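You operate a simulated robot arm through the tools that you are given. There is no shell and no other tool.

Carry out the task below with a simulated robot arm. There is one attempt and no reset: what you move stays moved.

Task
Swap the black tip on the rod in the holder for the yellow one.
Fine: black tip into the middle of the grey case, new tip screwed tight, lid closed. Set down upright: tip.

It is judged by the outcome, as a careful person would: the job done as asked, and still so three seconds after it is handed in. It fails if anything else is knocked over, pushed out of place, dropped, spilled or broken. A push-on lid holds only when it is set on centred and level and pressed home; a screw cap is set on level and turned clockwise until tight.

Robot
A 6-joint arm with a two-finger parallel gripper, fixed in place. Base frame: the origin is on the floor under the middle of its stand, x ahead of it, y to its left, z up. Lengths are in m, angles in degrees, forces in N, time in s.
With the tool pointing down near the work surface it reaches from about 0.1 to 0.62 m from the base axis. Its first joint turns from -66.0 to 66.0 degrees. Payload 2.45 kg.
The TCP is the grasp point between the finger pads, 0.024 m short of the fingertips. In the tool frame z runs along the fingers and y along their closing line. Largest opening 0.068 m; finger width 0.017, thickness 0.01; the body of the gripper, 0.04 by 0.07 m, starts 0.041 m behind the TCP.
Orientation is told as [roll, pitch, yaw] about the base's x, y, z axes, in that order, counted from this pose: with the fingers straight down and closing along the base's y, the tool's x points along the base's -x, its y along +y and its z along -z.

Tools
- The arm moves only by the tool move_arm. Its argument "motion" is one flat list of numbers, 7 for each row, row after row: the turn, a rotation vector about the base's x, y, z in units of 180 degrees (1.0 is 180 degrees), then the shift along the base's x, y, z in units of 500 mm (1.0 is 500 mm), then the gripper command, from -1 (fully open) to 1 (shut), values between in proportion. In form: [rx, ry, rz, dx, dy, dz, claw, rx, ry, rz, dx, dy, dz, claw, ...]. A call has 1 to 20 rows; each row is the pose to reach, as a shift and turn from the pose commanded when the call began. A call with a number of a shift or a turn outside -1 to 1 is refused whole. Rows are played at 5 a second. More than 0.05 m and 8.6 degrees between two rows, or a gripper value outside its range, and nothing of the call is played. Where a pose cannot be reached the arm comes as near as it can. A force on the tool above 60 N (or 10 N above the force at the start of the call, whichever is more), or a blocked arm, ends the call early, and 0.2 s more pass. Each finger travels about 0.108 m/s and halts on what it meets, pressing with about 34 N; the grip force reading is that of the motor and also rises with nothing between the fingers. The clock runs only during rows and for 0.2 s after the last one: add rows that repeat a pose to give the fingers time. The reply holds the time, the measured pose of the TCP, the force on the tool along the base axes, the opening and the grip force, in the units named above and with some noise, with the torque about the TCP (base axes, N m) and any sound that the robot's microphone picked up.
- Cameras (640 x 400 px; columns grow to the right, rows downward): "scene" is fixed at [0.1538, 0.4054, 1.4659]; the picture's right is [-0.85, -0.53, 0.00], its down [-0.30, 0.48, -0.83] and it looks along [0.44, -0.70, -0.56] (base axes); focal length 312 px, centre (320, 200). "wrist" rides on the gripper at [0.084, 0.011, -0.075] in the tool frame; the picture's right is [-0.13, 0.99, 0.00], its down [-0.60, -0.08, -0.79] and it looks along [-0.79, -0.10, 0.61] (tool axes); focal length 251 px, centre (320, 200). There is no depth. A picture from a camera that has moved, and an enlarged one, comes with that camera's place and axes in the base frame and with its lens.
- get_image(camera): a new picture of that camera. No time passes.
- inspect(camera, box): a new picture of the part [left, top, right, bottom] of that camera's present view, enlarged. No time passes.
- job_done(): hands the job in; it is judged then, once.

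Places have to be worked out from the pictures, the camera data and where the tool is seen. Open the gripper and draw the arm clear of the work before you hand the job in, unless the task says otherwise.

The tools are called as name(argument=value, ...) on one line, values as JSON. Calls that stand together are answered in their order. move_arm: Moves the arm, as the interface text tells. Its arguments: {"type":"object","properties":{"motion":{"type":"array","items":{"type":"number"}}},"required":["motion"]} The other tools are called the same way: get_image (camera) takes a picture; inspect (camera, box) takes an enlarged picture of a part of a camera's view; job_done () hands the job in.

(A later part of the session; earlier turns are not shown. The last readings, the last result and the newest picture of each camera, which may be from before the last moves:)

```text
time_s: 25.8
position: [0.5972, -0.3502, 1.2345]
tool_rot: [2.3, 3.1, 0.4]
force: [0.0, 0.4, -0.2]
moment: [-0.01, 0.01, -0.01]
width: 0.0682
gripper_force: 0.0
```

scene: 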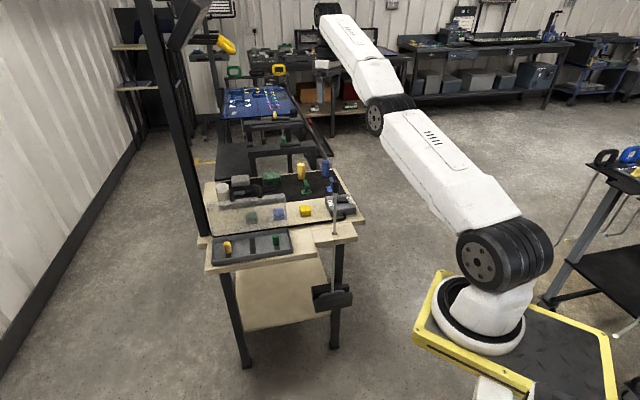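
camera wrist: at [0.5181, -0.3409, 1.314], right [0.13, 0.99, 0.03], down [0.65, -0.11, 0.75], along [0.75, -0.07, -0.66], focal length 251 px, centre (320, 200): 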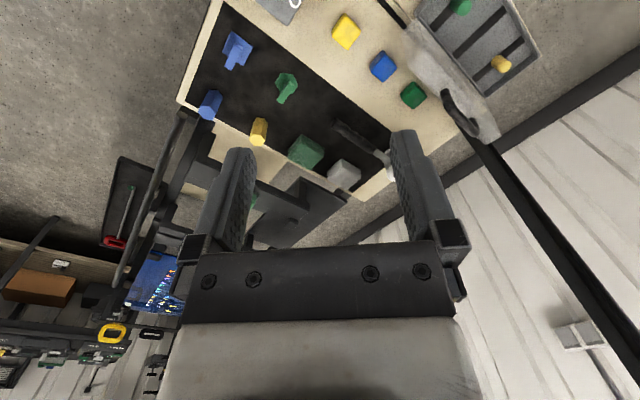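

The commanded pose is simply where the arm stopped; the elbow appears to be straight (stretched). I try pulling straight inward toward the base to bend the elbow again.

move_arm(motion=[-0.006, -0.008, 0, -0.04, 0.03, -0.04, -1, -0.0128, -0.0175, 0, -0.08, 0.06, -0.08, -1, -0.0128, -0.0175, 0, -0.12, 0.09, -0.1, -1])

get_image(camera="scene")

```text
time_s: 26.6
position: [0.5958, -0.3437, 1.2648]
tool_rot: [0.6, 0.9, 0.2]
force: [0.3, 0.0, -0.1]
moment: [0.04, -0.04, 0.02]
width: 0.0681
gripper_force: 0.0
out of reach, approached as far as the arm can: row 1, 2, 3
```

```text
taken
```

scene: 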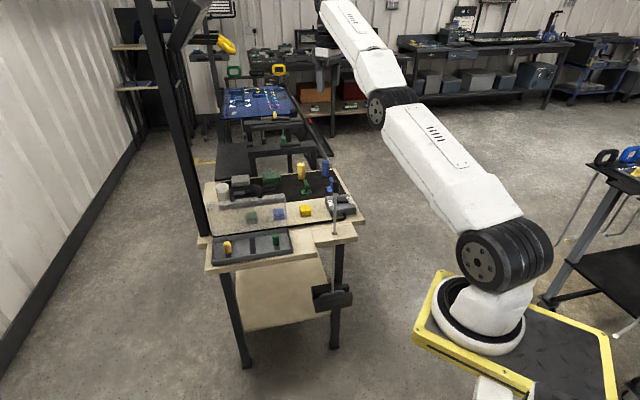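

The elbow is at its straight limit, so inward pulls don't bend it. A purely downward (tangential) motion should fold it back to elbow-up; there is free space below here down to about 1.1.

move_arm(motion=[0, 0, 0, 0, 0, -0.06, -1, 0, 0, 0, 0, 0, -0.12, -1, 0, 0, 0, -0.01, 0.005, -0.18, -1, 0, 0, 0, -0.02, 0.01, -0.22, -1])

get_image(camera="scene")

```text
time_s: 27.6
position: [0.5982, -0.3462, 1.2368]
tool_rot: [2.1, 3.1, 0.3]
force: [0.3, -0.6, 0.5]
moment: [-0.01, -0.01, 0.02]
width: 0.068
gripper_force: 0.0
out of reach, approached as far as the arm can: row 1, 2, 3, 4
```

```text
taken
```

scene: 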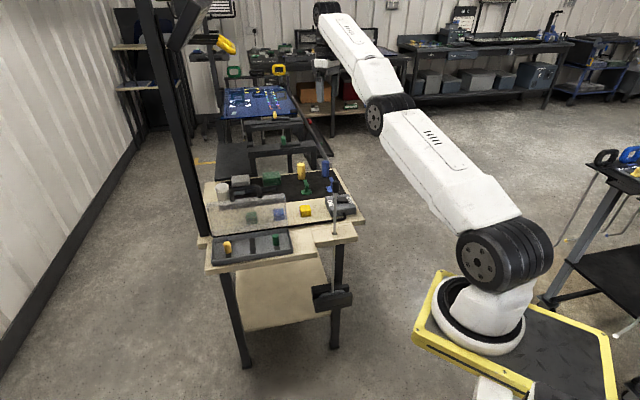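

Both links are in line, so plain shifts give no elbow bend. Tilting the tool so the fingers point back toward the base, with an inward shift, should force the elbow to bend; there's free space for that here.

move_arm(motion=[0.0233, 0.0346, 0, -0.05, 0.0335, -0.01, -1, 0.0465, 0.0692, 0, -0.1, 0.067, -0.02, -1, 0.0698, 0.1038, 0, -0.15, 0.1, -0.03, -1, 0.093, 0.1383, 0, -0.2, 0.134, -0.04, -1, 0.093, 0.1383, 0, -0.24, 0.16, -0.06, -1])

get_image(camera="scene")

```text
time_s: 28.8
position: [0.4775, -0.2681, 1.2056]
tool_rot: [20.6, 27.4, 5.4]
force: [-0.6, 0.4, -0.3]
moment: [0.01, -0.03, -0.03]
width: 0.068
gripper_force: 0.0
out of reach, approached as far as the arm can: row 4
```

```text
taken
```

scene: 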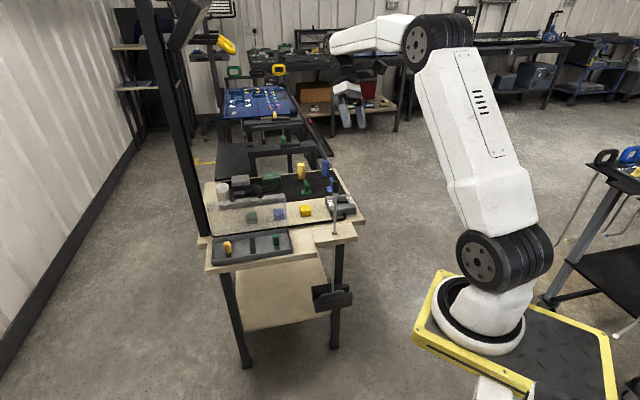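

The elbow is bent up again. I level the tool and go to a viewing position just behind and above the rod tip.

move_arm(motion=[-0.0209, -0.0311, 0, -0.011, 0.0072, -0.026, -1, -0.0418, -0.0622, 0, -0.022, 0.0144, -0.052, -1, -0.0627, -0.0932, 0, -0.033, 0.0216, -0.078, -1, -0.0836, -0.1243, 0, -0.044, 0.0288, -0.105, -1, -0.1045, -0.1554, 0, -0.055, 0.036, -0.131, -1, -0.1045, -0.1554, 0, -0.055, 0.036, -0.131, -1])

get_image(camera="wrist")

```text
time_s: 30.2
position: [0.4504, -0.248, 1.1414]
tool_rot: [0.0, -0.1, 0.3]
force: [-0.1, 0.2, -0.1]
moment: [0.01, 0.03, 0.01]
width: 0.068
gripper_force: 0.1
```

```text
taken
camera wrist: at [0.3669, -0.2359, 1.2151], right [0.12, 0.99, 0.0], down [0.6, -0.08, 0.79], along [0.79, -0.1, -0.61], focal length 251 px, centre (320, 200)
```

wrist: 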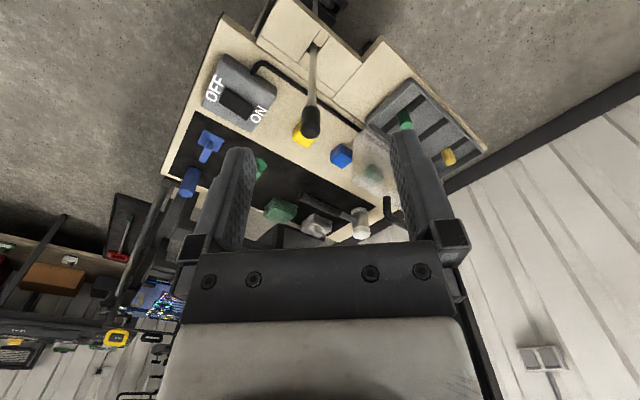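

inspect(camera="wrist", box=[250, 30, 370, 150])

inspect(camera="scene", box=[310, 160, 360, 240])

inspect(camera="scene", box=[200, 220, 300, 275])

```text
3.33 times, centred on (310, 90) of wrist
camera zoom: at [0.3669, -0.2359, 1.2151], right [0.12, 0.99, 0.0], down [0.6, -0.08, 0.79], along [0.79, -0.1, -0.61], focal length 838 px, centre (353, 567)
```

zoom: 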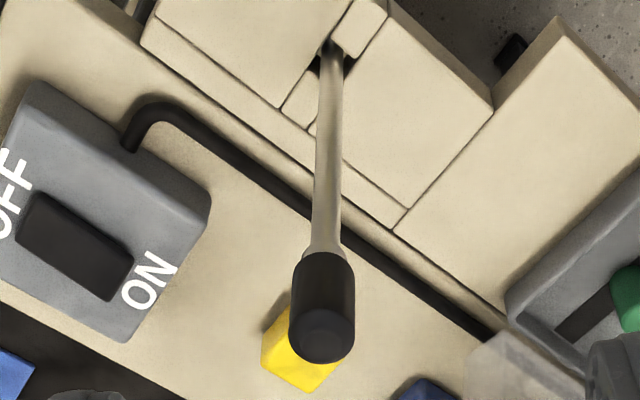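

```text
5.00 times, centred on (335, 200) of scene
camera zoom: at [0.1538, 0.4055, 1.4659], right [-0.85, -0.53, 0.0], down [-0.3, 0.48, -0.83], along [0.44, -0.7, -0.56], focal length 1562 px, centre (245, 200)
```

zoom: 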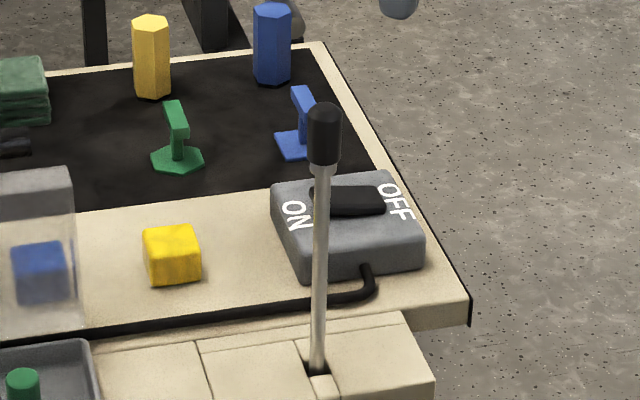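

```text
6.40 times, centred on (250, 248) of scene
camera zoom: at [0.1538, 0.4055, 1.4659], right [-0.85, -0.53, 0.0], down [-0.3, 0.48, -0.83], along [0.44, -0.7, -0.56], focal length 1999 px, centre (768, -104)
```

zoom: 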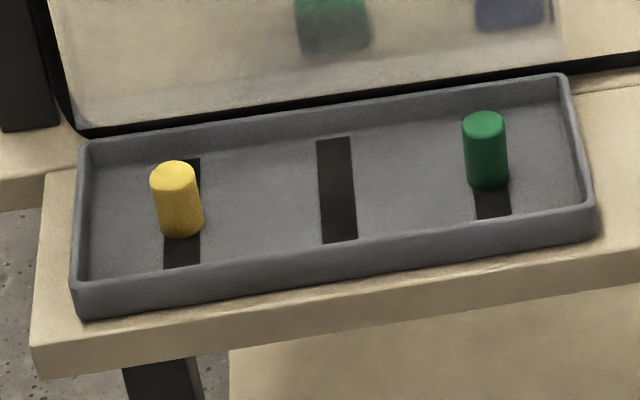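

The rod is vertical at about (0.518,-0.263) with the black tip's top at z≈1.013; the tip is ~19 mm wide and ~30 mm tall. The tray shows yellow in the far slot, an empty middle slot, and green in the near slot. I move above the rod while turning the wrist to yaw −80° to have room for unscrewing (counter-clockwise).

move_arm(motion=[0, 0, -0.0444, 0.0135, -0.003, -0.012, -1, 0, 0, -0.0888, 0.027, -0.006, -0.024, -1, 0, 0, -0.1332, 0.0406, -0.009, -0.036, -1, 0, 0, -0.1776, 0.0541, -0.012, -0.048, -1, 0, 0, -0.222, 0.0676, -0.015, -0.06, -1, 0, 0, -0.2664, 0.0811, -0.018, -0.072, -1, 0, 0, -0.3108, 0.0946, -0.021, -0.084, -1, 0, 0, -0.3552, 0.1082, -0.024, -0.096, -1, 0, 0, -0.3996, 0.1217, -0.027, -0.108, -1, 0, 0, -0.444, 0.1352, -0.03, -0.12, -1, 0, 0, -0.444, 0.1352, -0.03, -0.12, -1])

get_image(camera="wrist")

get_image(camera="scene")

```text
time_s: 32.6
position: [0.5186, -0.2639, 1.0806]
tool_rot: [-0.1, 0.1, -79.8]
force: [0.0, 0.4, -0.5]
moment: [0.01, 0.0, -0.02]
width: 0.0679
gripper_force: 0.1
```

```text
taken
camera wrist: at [0.5147, -0.1779, 1.155], right [1.0, 0.05, 0.0], down [0.03, -0.61, 0.79], along [0.04, -0.79, -0.61], focal length 251 px, centre (320, 200)
```

wrist: 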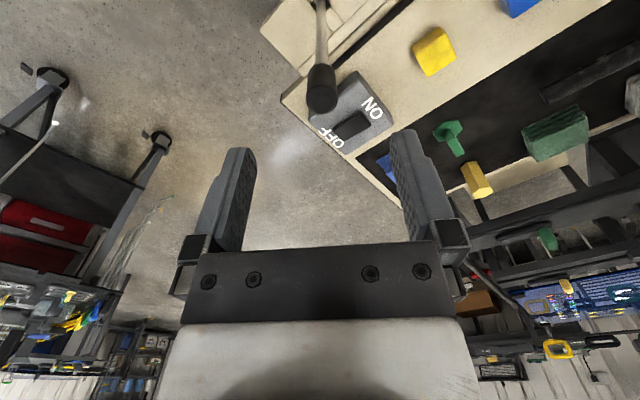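

```text
taken
```

scene: 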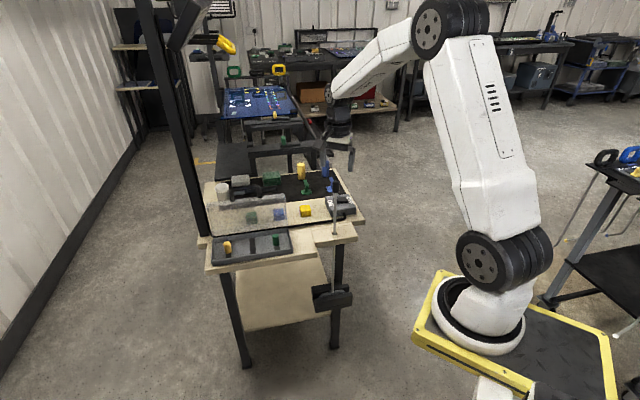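

I zoom to check alignment of the rod tip below the tool.

inspect(camera="wrist", box=[270, 20, 370, 140])

```text
3.33 times, centred on (320, 80) of wrist
camera zoom: at [0.5147, -0.1779, 1.155], right [1.0, 0.05, 0.0], down [0.03, -0.61, 0.79], along [0.04, -0.79, -0.61], focal length 838 px, centre (320, 600)
```

zoom: 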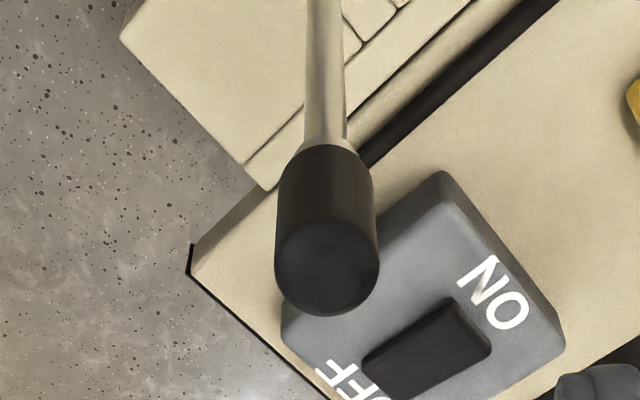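

The tip is centred within ~1 mm. I lower so the fingertips end just above the tip's lower rim (TCP z≈1.009) and close on it.

move_arm(motion=[0, 0, 0, 0.0022, 0, -0.04, -0.4, 0, 0, 0, 0.0022, 0, -0.09, -0.2, 0, 0, 0, 0.0022, 0, -0.125, 0, 0, 0, 0, 0.0022, 0, -0.1422, 0, 0, 0, 0, 0.0022, 0, -0.1422, 0])

inspect(camera="wrist", box=[240, 60, 400, 260])

inspect(camera="scene", box=[310, 150, 360, 200])

```text
time_s: 33.8
position: [0.5184, -0.2631, 1.0103]
tool_rot: [-0.1, 0.0, -79.7]
force: [0.4, 0.3, -0.2]
moment: [0.0, 0.02, -0.01]
width: 0.0339
gripper_force: 0.1
```

```text
2.00 times, centred on (320, 160) of wrist
camera zoom: at [0.5154, -0.1779, 1.0851], right [1.0, 0.05, 0.0], down [0.03, -0.61, 0.79], along [0.04, -0.79, -0.61], focal length 503 px, centre (320, 280)
```

zoom: 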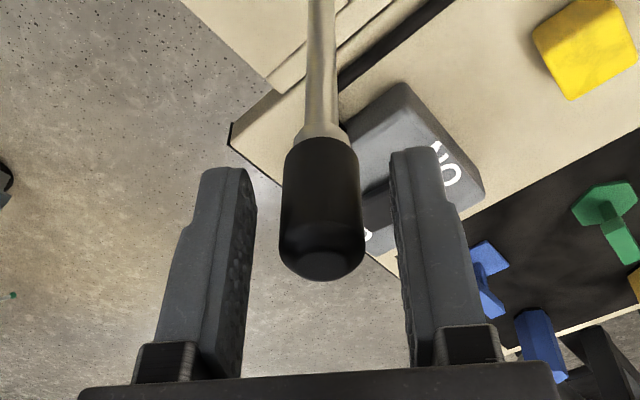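

```text
8.00 times, centred on (335, 175) of scene
camera zoom: at [0.1538, 0.4054, 1.4659], right [-0.85, -0.53, 0.0], down [-0.3, 0.48, -0.83], along [0.44, -0.7, -0.56], focal length 2499 px, centre (200, 400)
```

zoom: 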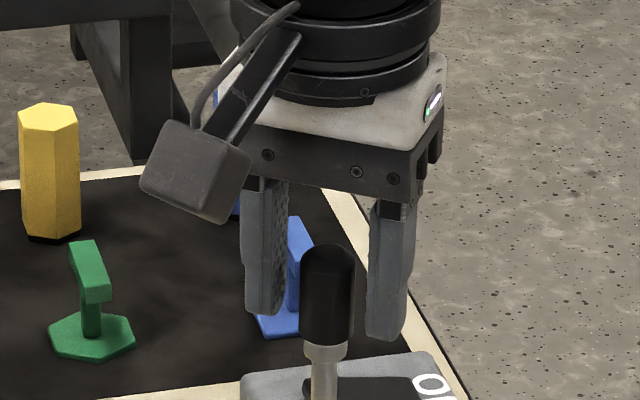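

The tip is centred between the fingers. I close on it.

move_arm(motion=[0, 0, 0, 0, 0, 0, 0.5, 0, 0, 0, 0, 0, 0, 1, 0, 0, 0, 0, 0, 0, 1])

inspect(camera="wrist", box=[240, 60, 400, 260])

```text
time_s: 34.6
position: [0.5184, -0.263, 1.0093]
tool_rot: [0.0, 0.0, -79.7]
force: [-0.7, 0.4, 1.0]
moment: [0.0, -0.02, 0.03]
width: 0.0228
gripper_force: 34.4
```

```text
2.00 times, centred on (320, 160) of wrist
camera zoom: at [0.5154, -0.1779, 1.0852], right [1.0, 0.05, 0.0], down [0.03, -0.61, 0.79], along [0.04, -0.79, -0.61], focal length 503 px, centre (320, 280)
```

zoom: 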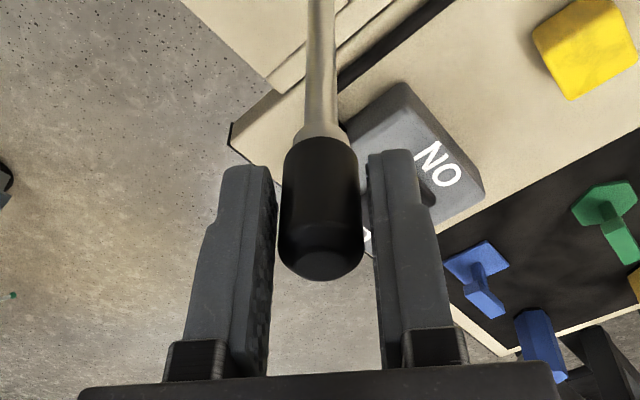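

Gripped at 22.8 mm. I test unscrewing with a small counter-clockwise turn.

move_arm(motion=[0, 0, 0.04, 0, 0, 0, 1, 0, 0, 0.08, 0, 0, 0, 1, 0, 0, 0.12, 0, 0, 0, 1, 0, 0, 0.16, 0, 0, 0, 1])

inspect(camera="scene", box=[310, 150, 360, 200])

```text
time_s: 35.6
position: [0.5186, -0.2624, 1.0099]
tool_rot: [0.0, -0.1, -50.7]
force: [-0.5, -0.1, 7.4]
moment: [-0.02, -0.02, -0.01]
width: 0.0227
gripper_force: 33.5
```

```text
8.00 times, centred on (335, 175) of scene
camera zoom: at [0.1537, 0.4055, 1.4659], right [-0.85, -0.53, 0.0], down [-0.3, 0.48, -0.83], along [0.44, -0.7, -0.56], focal length 2499 px, centre (200, 400)
```

zoom: 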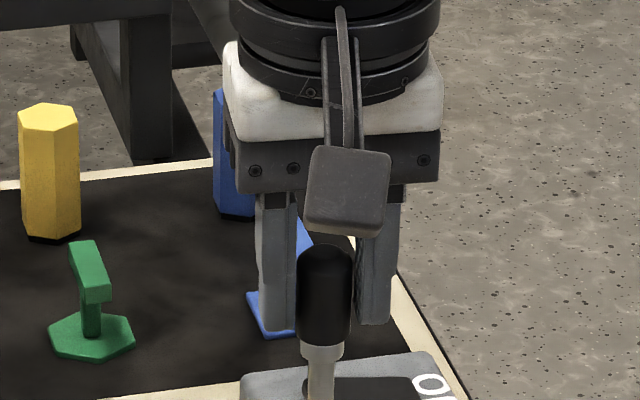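

Turning works: no torque resistance and the tip pushes the tool up by ~7 N, i.e. it is rising on its thread. I keep turning and rise with it.

move_arm(motion=[0, 0, 0.0467, 0, 0, 0.0012, 1, 0, 0, 0.0934, 0, 0, 0.0016, 1, 0, 0, 0.1401, 0, 0, 0.002, 1, 0, 0, 0.1868, 0, 0, 0.0024, 1, 0, 0, 0.2335, 0, 0, 0.0028, 1, 0, 0, 0.2802, 0, 0, 0.0032, 1, 0, 0, 0.3269, 0, 0, 0.0036, 1, 0, 0, 0.3736, 0, 0, 0.004, 1, 0, 0, 0.4203, 0, 0, 0.0044, 1, 0, 0, 0.467, 0, 0, 0.0048, 1])

```text
time_s: 37.8
position: [0.5197, -0.263, 1.0119]
tool_rot: [-0.1, 0.0, 33.4]
force: [0.0, -1.0, -3.7]
moment: [-0.03, -0.02, 0.01]
width: 0.0188
gripper_force: 33.7
```

The opening changed from 22.7 to 18.8 mm, so the pads seated differently on the tip. I look before going on.

inspect(camera="wrist", box=[240, 60, 400, 260])

inspect(camera="scene", box=[310, 150, 360, 200])

```text
2.00 times, centred on (320, 160) of wrist
camera zoom: at [0.4432, -0.2994, 1.0866], right [-0.44, 0.9, 0.0], down [0.55, 0.27, 0.79], along [0.71, 0.35, -0.61], focal length 503 px, centre (320, 280)
```

zoom: 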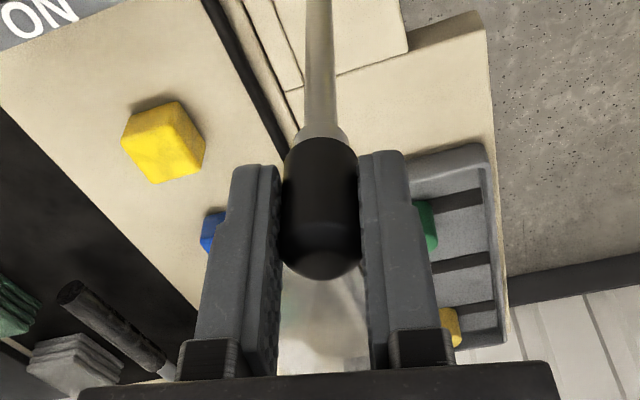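

```text
8.00 times, centred on (335, 175) of scene
camera zoom: at [0.1539, 0.4054, 1.4659], right [-0.85, -0.53, 0.0], down [-0.3, 0.48, -0.83], along [0.44, -0.7, -0.56], focal length 2499 px, centre (200, 400)
```

zoom: 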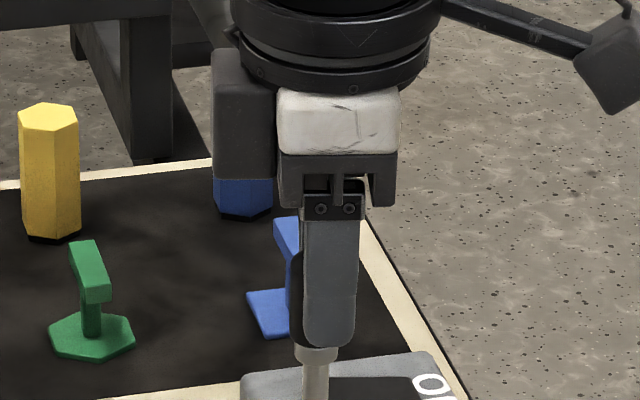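

The tip is now flush between the pads. I turn on by ~34° at constant height to gauge the rise per turn from the force.

move_arm(motion=[0, 0, 0.0467, 0, 0, 0, 1, 0, 0, 0.0934, 0, 0, 0, 1, 0, 0, 0.1401, 0, 0, 0, 1, 0, 0, 0.1868, 0, 0, 0, 1])

```text
time_s: 38.8
position: [0.5194, -0.2631, 1.0131]
tool_rot: [0.0, 0.0, 67.0]
force: [0.5, 0.4, 0.4]
moment: [-0.05, -0.03, 0.02]
width: 0.0184
gripper_force: 34.1
```

Force rose by ~4 N over 34°, so the tip is still climbing slowly. I continue turning to about yaw 118° with a slight rise.

move_arm(motion=[0, 0, 0.0467, 0, 0, 0.0005, 1, 0, 0, 0.0934, 0, 0, 0.001, 1, 0, 0, 0.1401, 0, 0, 0.0014, 1, 0, 0, 0.1868, 0, 0, 0.0018, 1, 0, 0, 0.2335, 0, 0, 0.0022, 1, 0, 0, 0.2802, 0, 0, 0.0026, 1])

inspect(camera="wrist", box=[240, 60, 400, 260])

```text
time_s: 40.2
position: [0.5189, -0.2637, 1.0124]
tool_rot: [0.0, 0.0, 117.4]
force: [0.7, -1.7, -0.1]
moment: [-0.02, 0.0, 0.01]
width: 0.0186
gripper_force: 34.5
```

```text
2.00 times, centred on (320, 160) of wrist
camera zoom: at [0.5478, -0.3418, 1.0879], right [-0.94, -0.34, 0.0], down [-0.21, 0.57, 0.79], along [-0.27, 0.74, -0.61], focal length 503 px, centre (320, 280)
```

zoom: 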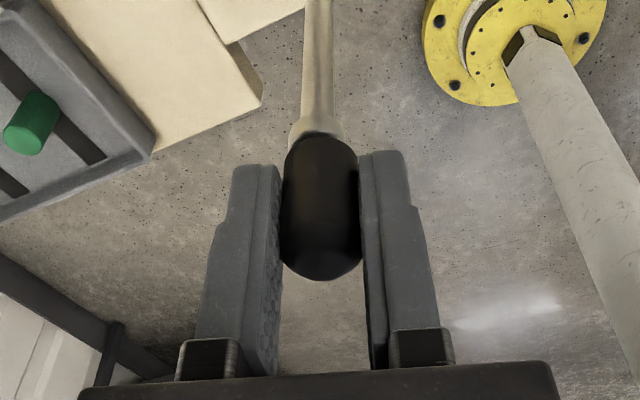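

Force stays near zero while rising. I test with a gentle 2 mm lift whether the tip is already free.

move_arm(motion=[0, 0, 0, 0, 0, 0.002, 1, 0, 0, 0, 0, 0, 0.004, 1, 0, 0, 0, 0, 0, 0.004, 1])

inspect(camera="scene", box=[310, 150, 360, 200])

```text
time_s: 41.0
position: [0.517, -0.2635, 1.0146]
tool_rot: [0.0, -0.1, 117.3]
force: [-0.1, -1.4, -0.1]
moment: [0.0, -0.02, -0.01]
width: 0.0184
gripper_force: 33.9
```

```text
8.00 times, centred on (335, 175) of scene
camera zoom: at [0.1538, 0.4054, 1.4659], right [-0.85, -0.53, 0.0], down [-0.3, 0.48, -0.83], along [0.44, -0.7, -0.56], focal length 2499 px, centre (200, 400)
```

zoom: 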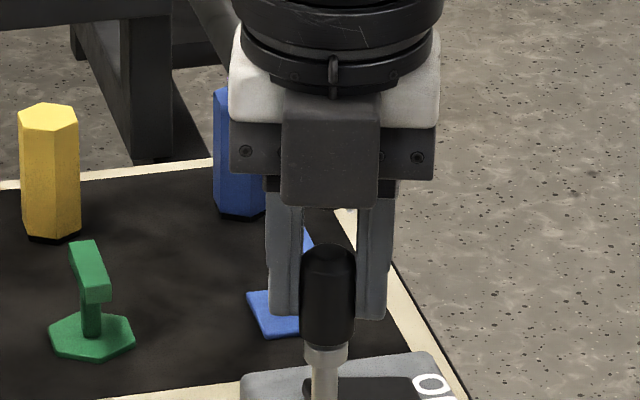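

Zero resistance to 2 mm. I lift another 6 mm slowly and look.

move_arm(motion=[0, 0, 0, 0, 0, 0.004, 1, 0, 0, 0, 0, 0, 0.008, 1, 0, 0, 0, 0, 0, 0.012, 1, 0, 0, 0, 0, 0, 0.012, 1])

inspect(camera="scene", box=[310, 150, 360, 200])

inspect(camera="wrist", box=[240, 60, 400, 260])

```text
time_s: 42.0
position: [0.5182, -0.2628, 1.0209]
tool_rot: [0.0, 0.0, 117.1]
force: [-0.3, -1.7, -0.2]
moment: [-0.08, 0.0, -0.01]
width: 0.0185
gripper_force: 33.6
```

```text
8.00 times, centred on (335, 175) of scene
camera zoom: at [0.1539, 0.4054, 1.4659], right [-0.85, -0.53, 0.0], down [-0.3, 0.48, -0.83], along [0.44, -0.7, -0.56], focal length 2499 px, centre (200, 400)
```

zoom: 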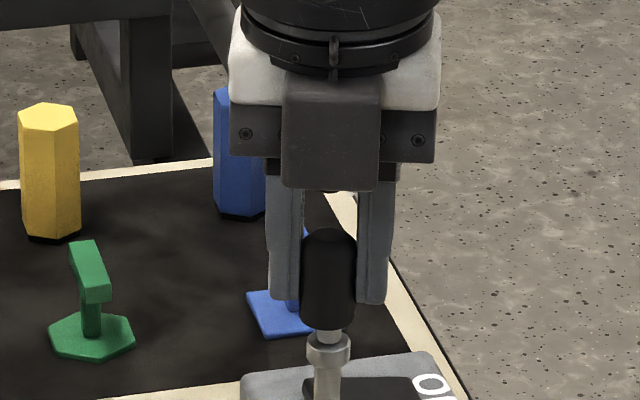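

```text
2.00 times, centred on (320, 160) of wrist
camera zoom: at [0.5476, -0.3424, 1.096], right [-0.94, -0.34, 0.0], down [-0.21, 0.57, 0.79], along [-0.27, 0.75, -0.61], focal length 503 px, centre (320, 280)
```

zoom: 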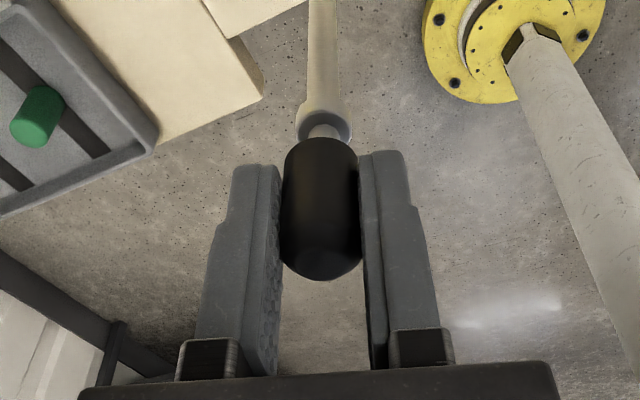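

The black tip is free — a thin stud shows on the rod end. I lift it clear straight up.

move_arm(motion=[0, 0, 0, 0, 0, 0.02, 1, 0, 0, 0, 0, 0, 0.05, 1, 0, 0, 0, 0, 0, 0.1, 1, 0, 0, 0, 0, 0, 0.15, 1, 0, 0, 0, 0, 0, 0.15, 1])

inspect(camera="scene", box=[300, 130, 370, 200])

get_image(camera="wrist")

```text
time_s: 43.2
position: [0.5193, -0.2618, 1.0955]
tool_rot: [0.0, 0.0, 117.3]
force: [0.1, 0.1, -0.1]
moment: [0.01, 0.0, 0.0]
width: 0.0185
gripper_force: 34.1
```

```text
5.71 times, centred on (335, 165) of scene
camera zoom: at [0.1538, 0.4054, 1.4659], right [-0.85, -0.53, 0.0], down [-0.3, 0.48, -0.83], along [0.44, -0.7, -0.56], focal length 1785 px, centre (234, 400)
```

zoom: 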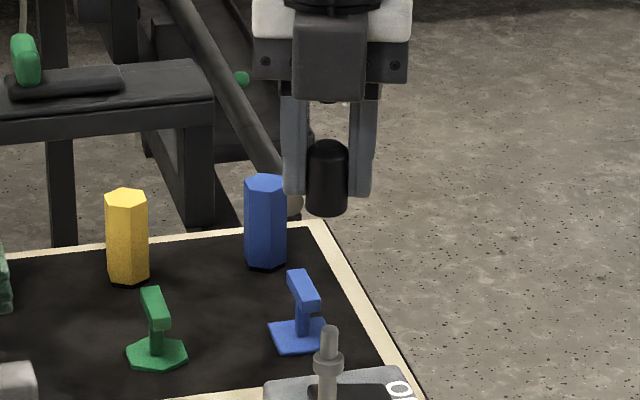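

```text
taken
camera wrist: at [0.549, -0.3417, 1.1702], right [-0.94, -0.34, 0.0], down [-0.21, 0.57, 0.79], along [-0.27, 0.75, -0.61], focal length 251 px, centre (320, 200)
```

wrist: 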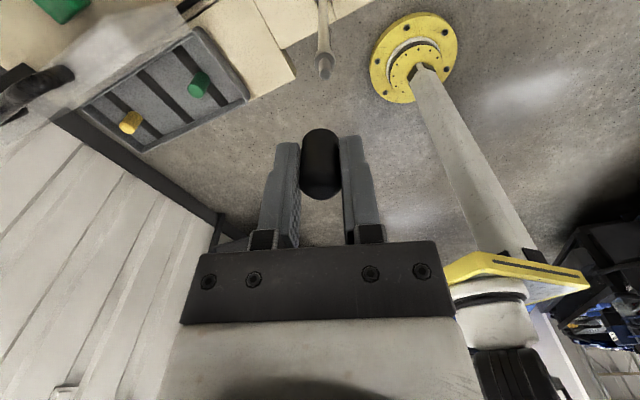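

The black tip is held cleanly; the rod stays with its stud. I rotate back to yaw −45° in place (so the camera will be on the front side of the case), then translate.

move_arm(motion=[0, 0, -0.0451, 0, 0, 0, 1, 0, 0, -0.0902, 0, 0, 0, 1, 0, 0, -0.1353, 0, 0, 0, 1, 0, 0, -0.1804, 0, 0, 0, 1, 0, 0, -0.2255, 0, 0, 0, 1, 0, 0, -0.2706, 0, 0, 0, 1, 0, 0, -0.3157, 0, 0, 0, 1, 0, 0, -0.3608, 0, 0, 0, 1, 0, 0, -0.4059, 0, 0, 0, 1, 0, 0, -0.451, 0, 0, 0, 1, 0, 0, -0.4961, 0, 0, 0, 1, 0, 0, -0.5412, 0, 0, 0, 1, 0, 0, -0.5863, 0, 0, 0, 1, 0, 0, -0.6314, 0, 0, 0, 1, 0, 0, -0.6765, 0, 0, 0, 1, 0, 0, -0.7216, 0, 0, 0, 1, 0, 0, -0.7667, 0, 0, 0, 1, 0, 0, -0.8118, 0, 0, 0, 1, 0, 0, -0.8569, 0, 0, 0, 1, 0, 0, -0.902, 0, 0, 0, 1])

```text
time_s: 47.4
position: [0.5185, -0.263, 1.0956]
tool_rot: [-0.1, 0.1, -45.3]
force: [-0.1, 0.5, -0.2]
moment: [0.02, 0.0, -0.04]
width: 0.0183
gripper_force: 34.4
```

Now translate over the middle slot, staying above the lid height, then to z≈1.0 for a check.

move_arm(motion=[0, 0, 0, 0.0496, 0.0526, 0, 1, 0, 0, 0, 0.0991, 0.1051, -0.01, 1, 0, 0, 0, 0.1487, 0.1577, -0.03, 1, 0, 0, 0, 0.1983, 0.2103, -0.06, 1, 0, 0, 0, 0.2479, 0.2629, -0.1, 1, 0, 0, 0, 0.2974, 0.3154, -0.14, 1, 0, 0, 0, 0.347, 0.368, -0.18, 1, 0, 0, 0, 0.347, 0.368, -0.191, 1, 0, 0, 0, 0.347, 0.368, -0.191, 1])

get_image(camera="wrist")

inspect(camera="scene", box=[190, 160, 310, 275])

```text
time_s: 49.4
position: [0.6928, -0.0769, 0.9995]
tool_rot: [0.1, 0.0, -45.2]
force: [0.2, -0.1, 0.0]
moment: [0.0, -0.01, -0.03]
width: 0.0187
gripper_force: 33.8
```

```text
taken
camera wrist: at [0.6421, -0.0104, 1.0744], right [0.79, 0.61, 0.0], down [0.37, -0.48, 0.79], along [0.48, -0.63, -0.61], focal length 251 px, centre (320, 200)
```

wrist: 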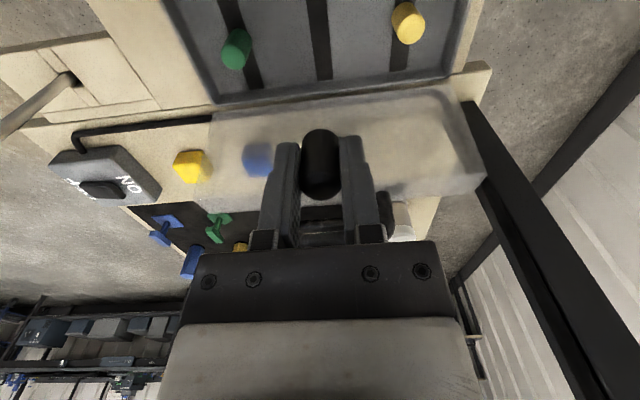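

```text
3.48 times, centred on (250, 218) of scene
camera zoom: at [0.1538, 0.4055, 1.4659], right [-0.85, -0.53, 0.0], down [-0.3, 0.48, -0.83], along [0.44, -0.7, -0.56], focal length 1086 px, centre (564, 139)
```

zoom: 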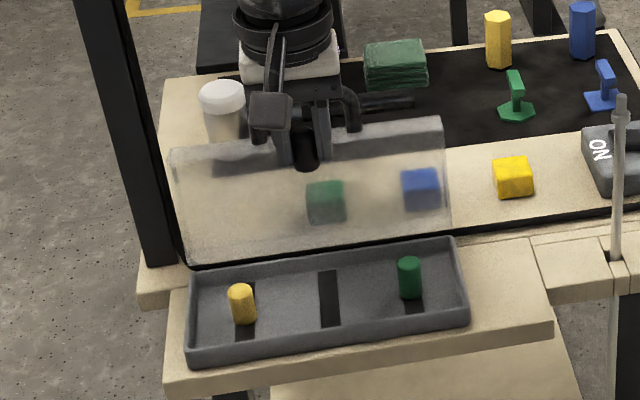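

The middle strip lies nearly under the tool. I zoom to measure the slot relative to the tool and the neighbouring tips.

inspect(camera="wrist", box=[180, 0, 480, 130])

inspect(camera="scene", box=[200, 225, 300, 275])

```text
2.13 times, centred on (330, 65) of wrist
camera zoom: at [0.6421, -0.0104, 1.0744], right [0.79, 0.61, 0.0], down [0.37, -0.48, 0.79], along [0.48, -0.63, -0.61], focal length 536 px, centre (299, 488)
```

zoom: 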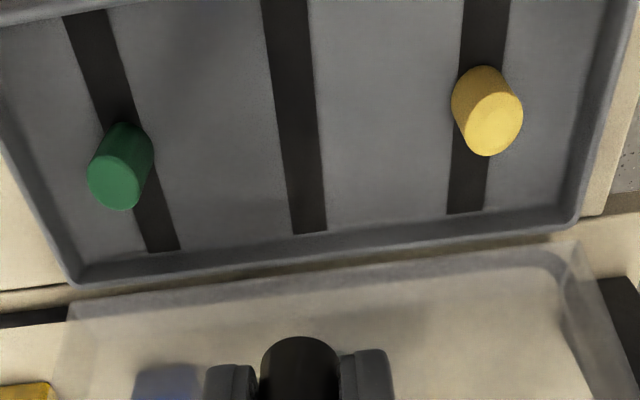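

```text
6.40 times, centred on (250, 250) of scene
camera zoom: at [0.1538, 0.4055, 1.4659], right [-0.85, -0.53, 0.0], down [-0.3, 0.48, -0.83], along [0.44, -0.7, -0.56], focal length 1999 px, centre (768, -120)
```

zoom: 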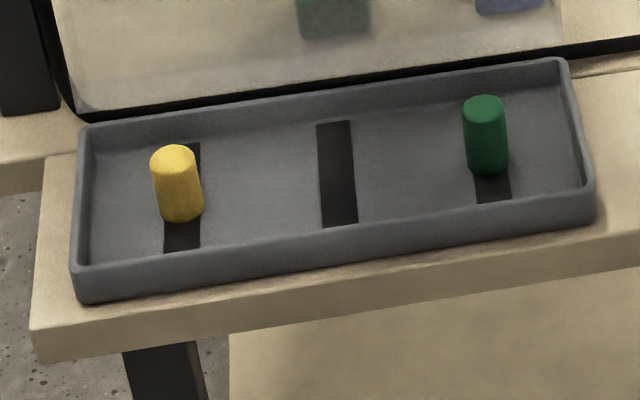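

The slot centres line up: target for the black tip is e1≈0.436, e2≈0.5415 (x≈0.691, y≈-0.075), same row as the yellow and green tips, floor z≈0.834. I descend to just above the floor.

move_arm(motion=[0, 0, 0, -0.0032, 0.0046, -0.06, 1, 0, 0, 0, -0.0032, 0.0046, -0.13, 1, 0, 0, 0, -0.0032, 0.0046, -0.19, 1, 0, 0, 0, -0.0032, 0.0046, -0.235, 1, 0, 0, 0, -0.0032, 0.0046, -0.259, 1, 0, 0, 0, -0.0032, 0.0046, -0.259, 1])

get_image(camera="wrist")

inspect(camera="scene", box=[200, 205, 300, 275])

```text
time_s: 50.8
position: [0.6909, -0.0767, 0.8711]
tool_rot: [0.0, 0.1, -45.1]
force: [0.1, 0.5, -0.2]
moment: [-0.01, 0.0, 0.01]
width: 0.0185
gripper_force: 33.6
```

```text
taken
camera wrist: at [0.6397, -0.0091, 0.9459], right [0.79, 0.61, 0.0], down [0.37, -0.48, 0.79], along [0.48, -0.63, -0.61], focal length 251 px, centre (320, 200)
```

wrist: 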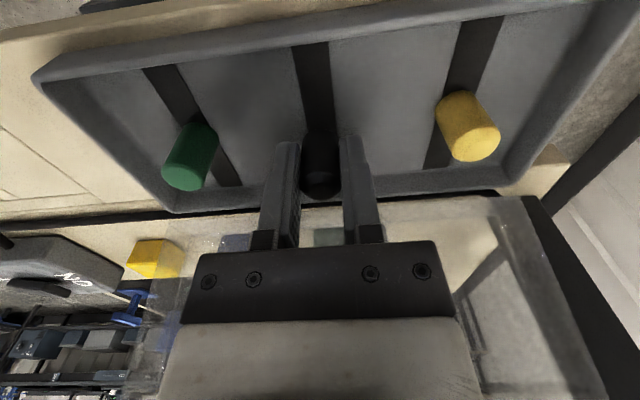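

```text
5.71 times, centred on (250, 240) of scene
camera zoom: at [0.1538, 0.4054, 1.4659], right [-0.85, -0.53, 0.0], down [-0.3, 0.48, -0.83], along [0.44, -0.7, -0.56], focal length 1785 px, centre (720, -29)
```

zoom: 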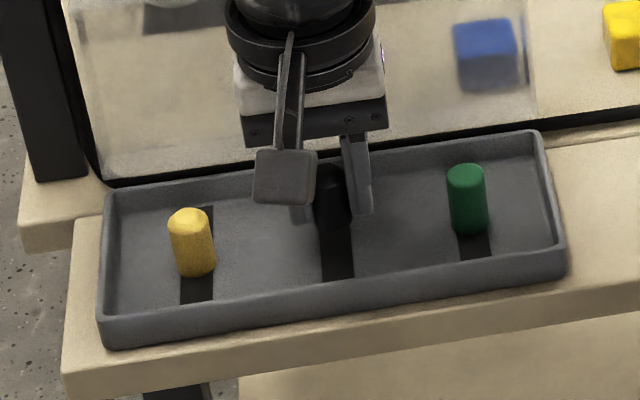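

I zoom in on the held tip versus the strip to verify its place across the case.

inspect(camera="scene", box=[235, 225, 275, 260])

inspect(camera="wrist", box=[260, 60, 380, 210])

```text
11.43 times, centred on (255, 242) of scene
camera zoom: at [0.1538, 0.4054, 1.4659], right [-0.85, -0.53, 0.0], down [-0.3, 0.48, -0.83], along [0.44, -0.7, -0.56], focal length 3569 px, centre (1063, -286)
```

zoom: 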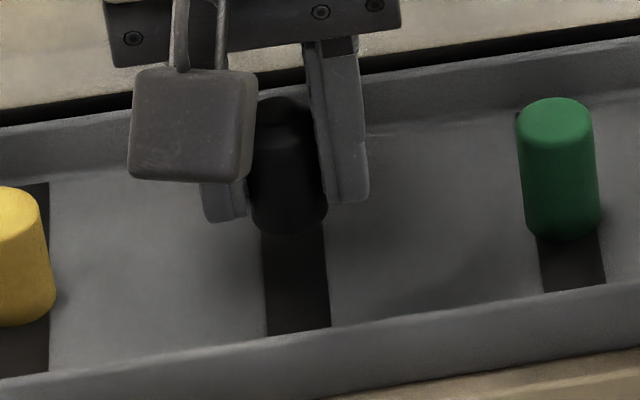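

```text
2.67 times, centred on (320, 135) of wrist
camera zoom: at [0.6397, -0.0091, 0.9459], right [0.79, 0.61, 0.0], down [0.37, -0.48, 0.79], along [0.48, -0.63, -0.61], focal length 670 px, centre (320, 373)
```

zoom: 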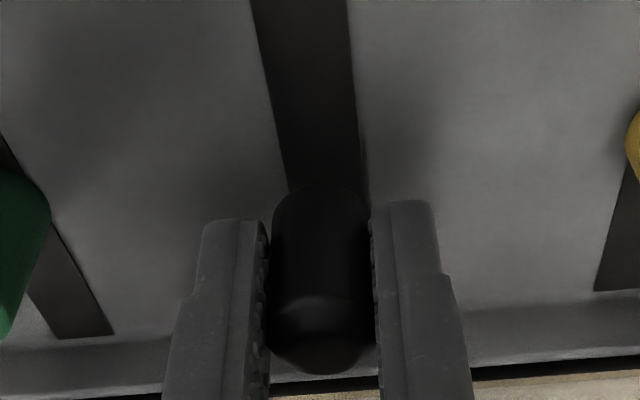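

The tip sits ~3–4 mm too far toward the lid compared with its neighbours; I correct that and lower toward the floor.

move_arm(motion=[0, 0, 0, -0.0035, 0.0064, 0, 1, 0, 0, 0, -0.0035, 0.0064, -0.006, 1, 0, 0, 0, -0.0035, 0.0064, -0.012, 1, 0, 0, 0, -0.0035, 0.0064, -0.016, 1, 0, 0, 0, -0.0035, 0.0064, -0.016, 1])

inspect(camera="scene", box=[235, 225, 275, 260])

```text
time_s: 52.0
position: [0.6887, -0.0729, 0.862]
tool_rot: [0.0, 0.0, -45.1]
force: [0.1, -0.6, 0.0]
moment: [0.02, -0.03, 0.01]
width: 0.0187
gripper_force: 34.0
```

```text
11.43 times, centred on (255, 242) of scene
camera zoom: at [0.1538, 0.4054, 1.4659], right [-0.85, -0.53, 0.0], down [-0.3, 0.48, -0.83], along [0.44, -0.7, -0.56], focal length 3569 px, centre (1063, -286)
```

zoom: 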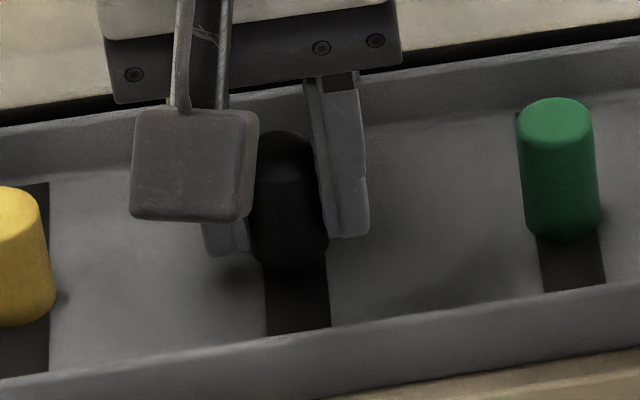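

About 3–4 mm of gap remain. I lower in 1 mm steps, watching for contact.

move_arm(motion=[0, 0, 0, 0, 0, -0.002, 1, 0, 0, 0, 0, 0, -0.004, 1, 0, 0, 0, 0, 0, -0.005, 1])

```text
time_s: 52.8
position: [0.6892, -0.0727, 0.8594]
tool_rot: [0.0, 0.0, -45.1]
force: [0.2, -0.9, -0.8]
moment: [-0.05, -0.03, 0.01]
width: 0.0186
gripper_force: 33.9
```

No contact yet; I go a further 1 mm at a time.

move_arm(motion=[0, 0, 0, 0, 0, -0.001, 1, 0, 0, 0, 0, 0, -0.002, 1, 0, 0, 0, 0, 0, -0.002, 1])

inspect(camera="scene", box=[235, 225, 275, 260])

```text
time_s: 53.6
position: [0.6888, -0.0734, 0.8589]
tool_rot: [0.0, 0.0, -45.1]
force: [0.6, -0.5, -0.6]
moment: [0.0, -0.01, -0.02]
width: 0.0186
gripper_force: 33.9
```

```text
11.43 times, centred on (255, 242) of scene
camera zoom: at [0.1538, 0.4054, 1.4659], right [-0.85, -0.53, 0.0], down [-0.3, 0.48, -0.83], along [0.44, -0.7, -0.56], focal length 3569 px, centre (1063, -286)
```

zoom: 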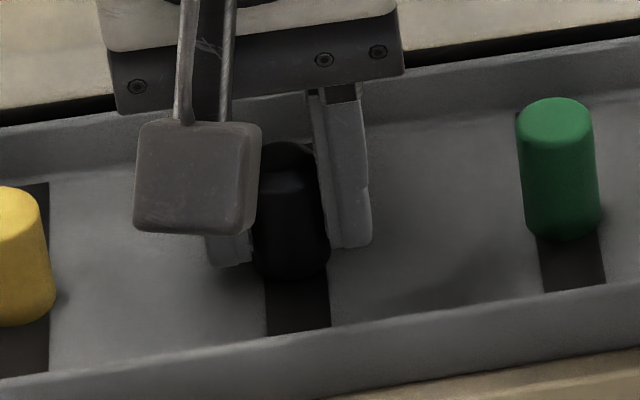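

Still no contact force; bottom edge is ~1 mm from the neighbours' level. I continue down 1–2 mm.

move_arm(motion=[0, 0, 0, 0, 0, -0.001, 1, 0, 0, 0, 0, 0, -0.002, 1, 0, 0, 0, 0, 0, -0.002, 1])

```text
time_s: 54.4
position: [0.688, -0.0733, 0.8596]
tool_rot: [0.1, 0.0, -45.0]
force: [0.0, -0.1, 0.3]
moment: [0.01, 0.01, 0.0]
width: 0.0185
gripper_force: 33.6
```

move_arm(motion=[0, 0, 0, 0, 0, -0.001, 1, 0, 0, 0, 0, 0, -0.002, 1, 0, 0, 0, 0, 0, -0.002, 1])

inspect(camera="scene", box=[235, 225, 275, 260])

```text
time_s: 55.2
position: [0.6888, -0.0727, 0.8571]
tool_rot: [0.1, -0.1, -45.0]
force: [-1.9, -0.8, 3.7]
moment: [-0.07, 0.04, -0.02]
width: 0.0186
gripper_force: 33.5
```

```text
11.43 times, centred on (255, 242) of scene
camera zoom: at [0.1537, 0.4054, 1.4659], right [-0.85, -0.53, 0.0], down [-0.3, 0.48, -0.83], along [0.44, -0.7, -0.56], focal length 3569 px, centre (1063, -286)
```

zoom: 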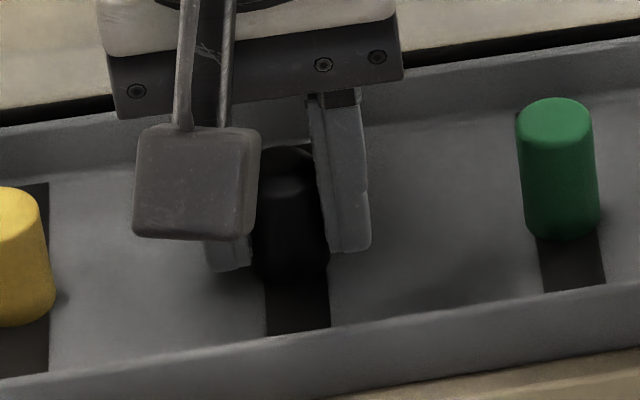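

Contact (3.7 N) with the bottom level with the neighbours. I open the fingers gently and check.

move_arm(motion=[0, 0, 0, 0, 0, 0, 0.35, 0, 0, 0, 0, 0, 0, 0.1, 0, 0, 0, 0, 0, 0, -0.2, 0, 0, 0, 0, 0, 0, -0.2])

inspect(camera="wrist", box=[240, 60, 400, 210])

```text
time_s: 56.2
position: [0.6872, -0.0734, 0.8583]
tool_rot: [0.0, 0.0, -45.1]
force: [0.0, -0.7, -0.8]
moment: [0.01, 0.0, -0.01]
width: 0.0408
gripper_force: 0.0
```

```text
2.67 times, centred on (320, 135) of wrist
camera zoom: at [0.6374, -0.0053, 0.9327], right [0.79, 0.61, 0.0], down [0.37, -0.48, 0.79], along [0.48, -0.63, -0.61], focal length 670 px, centre (320, 373)
```

zoom: 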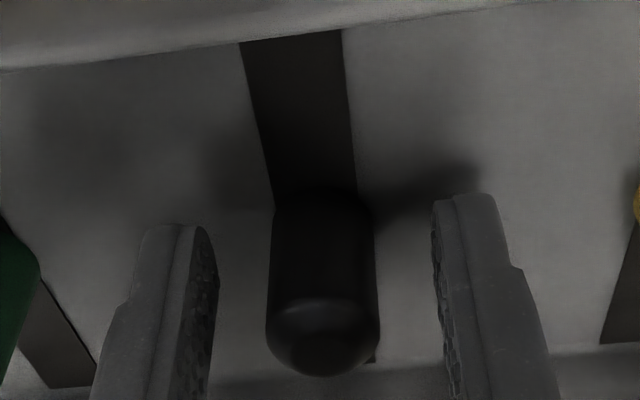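

The black tip stands upright on the middle strip, clear of both fingers. I raise straight up.

move_arm(motion=[0, 0, 0, 0, 0, 0.02, -0.2, 0, 0, 0, 0, 0, 0.06, -0.2, 0, 0, 0, 0, 0, 0.13, -0.2, 0, 0, 0, 0, 0, 0.2, -0.2, 0, 0, 0, 0, 0, 0.24, -0.2, 0, 0, 0, 0, 0, 0.24, -0.2])

get_image(camera="wrist")

inspect(camera="scene", box=[200, 205, 300, 275])

```text
time_s: 57.6
position: [0.6879, -0.0725, 0.9772]
tool_rot: [0.0, 0.1, -45.1]
force: [-0.3, -0.5, 0.2]
moment: [-0.01, 0.0, -0.01]
width: 0.0407
gripper_force: 0.0
```

```text
taken
camera wrist: at [0.638, -0.0047, 1.0515], right [0.79, 0.61, 0.0], down [0.37, -0.48, 0.79], along [0.48, -0.63, -0.61], focal length 251 px, centre (320, 200)
```

wrist: 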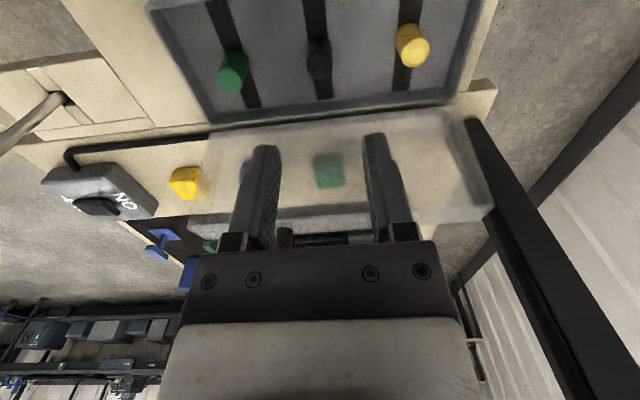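

```text
5.71 times, centred on (250, 240) of scene
camera zoom: at [0.1538, 0.4054, 1.4659], right [-0.85, -0.53, 0.0], down [-0.3, 0.48, -0.83], along [0.44, -0.7, -0.56], focal length 1785 px, centre (720, -29)
```

zoom: 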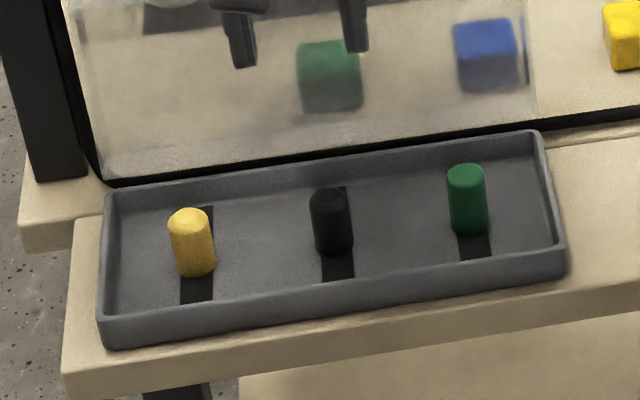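

The black tip stands in line between yellow and green. Next I hover over the yellow tip at about (0.736,-0.025).

move_arm(motion=[0, 0, 0, 0.0485, 0.0474, 0, -0.3, 0, 0, 0, 0.097, 0.0948, -0.02, -0.3, 0, 0, 0, 0.097, 0.0948, -0.054, -0.3, 0, 0, 0, 0.097, 0.0948, -0.054, -0.3])

get_image(camera="wrist")

inspect(camera="wrist", box=[220, 0, 420, 150])

inspect(camera="scene", box=[190, 165, 310, 275])

```text
time_s: 58.6
position: [0.7375, -0.027, 0.9491]
tool_rot: [0.1, 0.0, -45.2]
force: [-0.3, 0.1, 0.4]
moment: [0.0, -0.03, -0.02]
width: 0.0442
gripper_force: 0.0
```

```text
taken
camera wrist: at [0.6869, 0.0407, 1.0243], right [0.79, 0.61, 0.0], down [0.37, -0.48, 0.79], along [0.48, -0.63, -0.61], focal length 251 px, centre (320, 200)
```

wrist: 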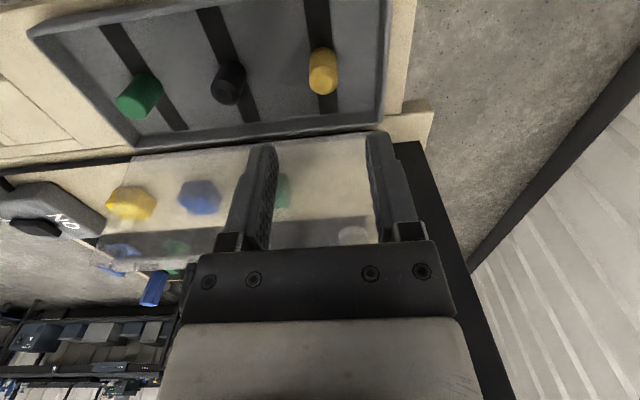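

```text
2.67 times, centred on (320, 75) of wrist
camera zoom: at [0.6869, 0.0407, 1.0243], right [0.79, 0.61, 0.0], down [0.37, -0.48, 0.79], along [0.48, -0.63, -0.61], focal length 670 px, centre (320, 533)
```

zoom: 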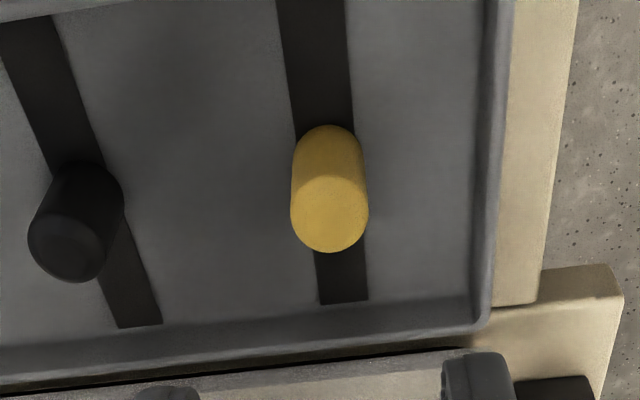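

```text
3.64 times, centred on (250, 220) of scene
camera zoom: at [0.1538, 0.4055, 1.4659], right [-0.85, -0.53, 0.0], down [-0.3, 0.48, -0.83], along [0.44, -0.7, -0.56], focal length 1136 px, centre (574, 127)
```

zoom: 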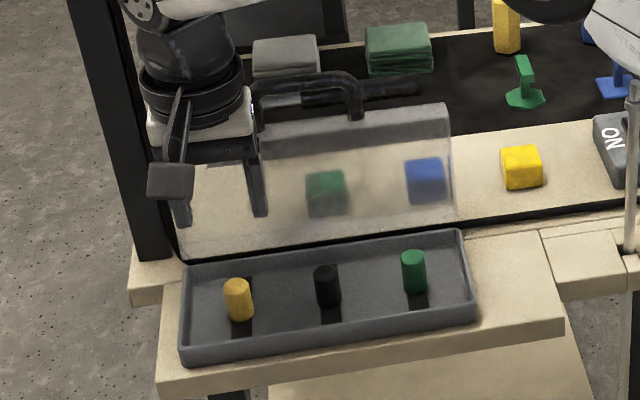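

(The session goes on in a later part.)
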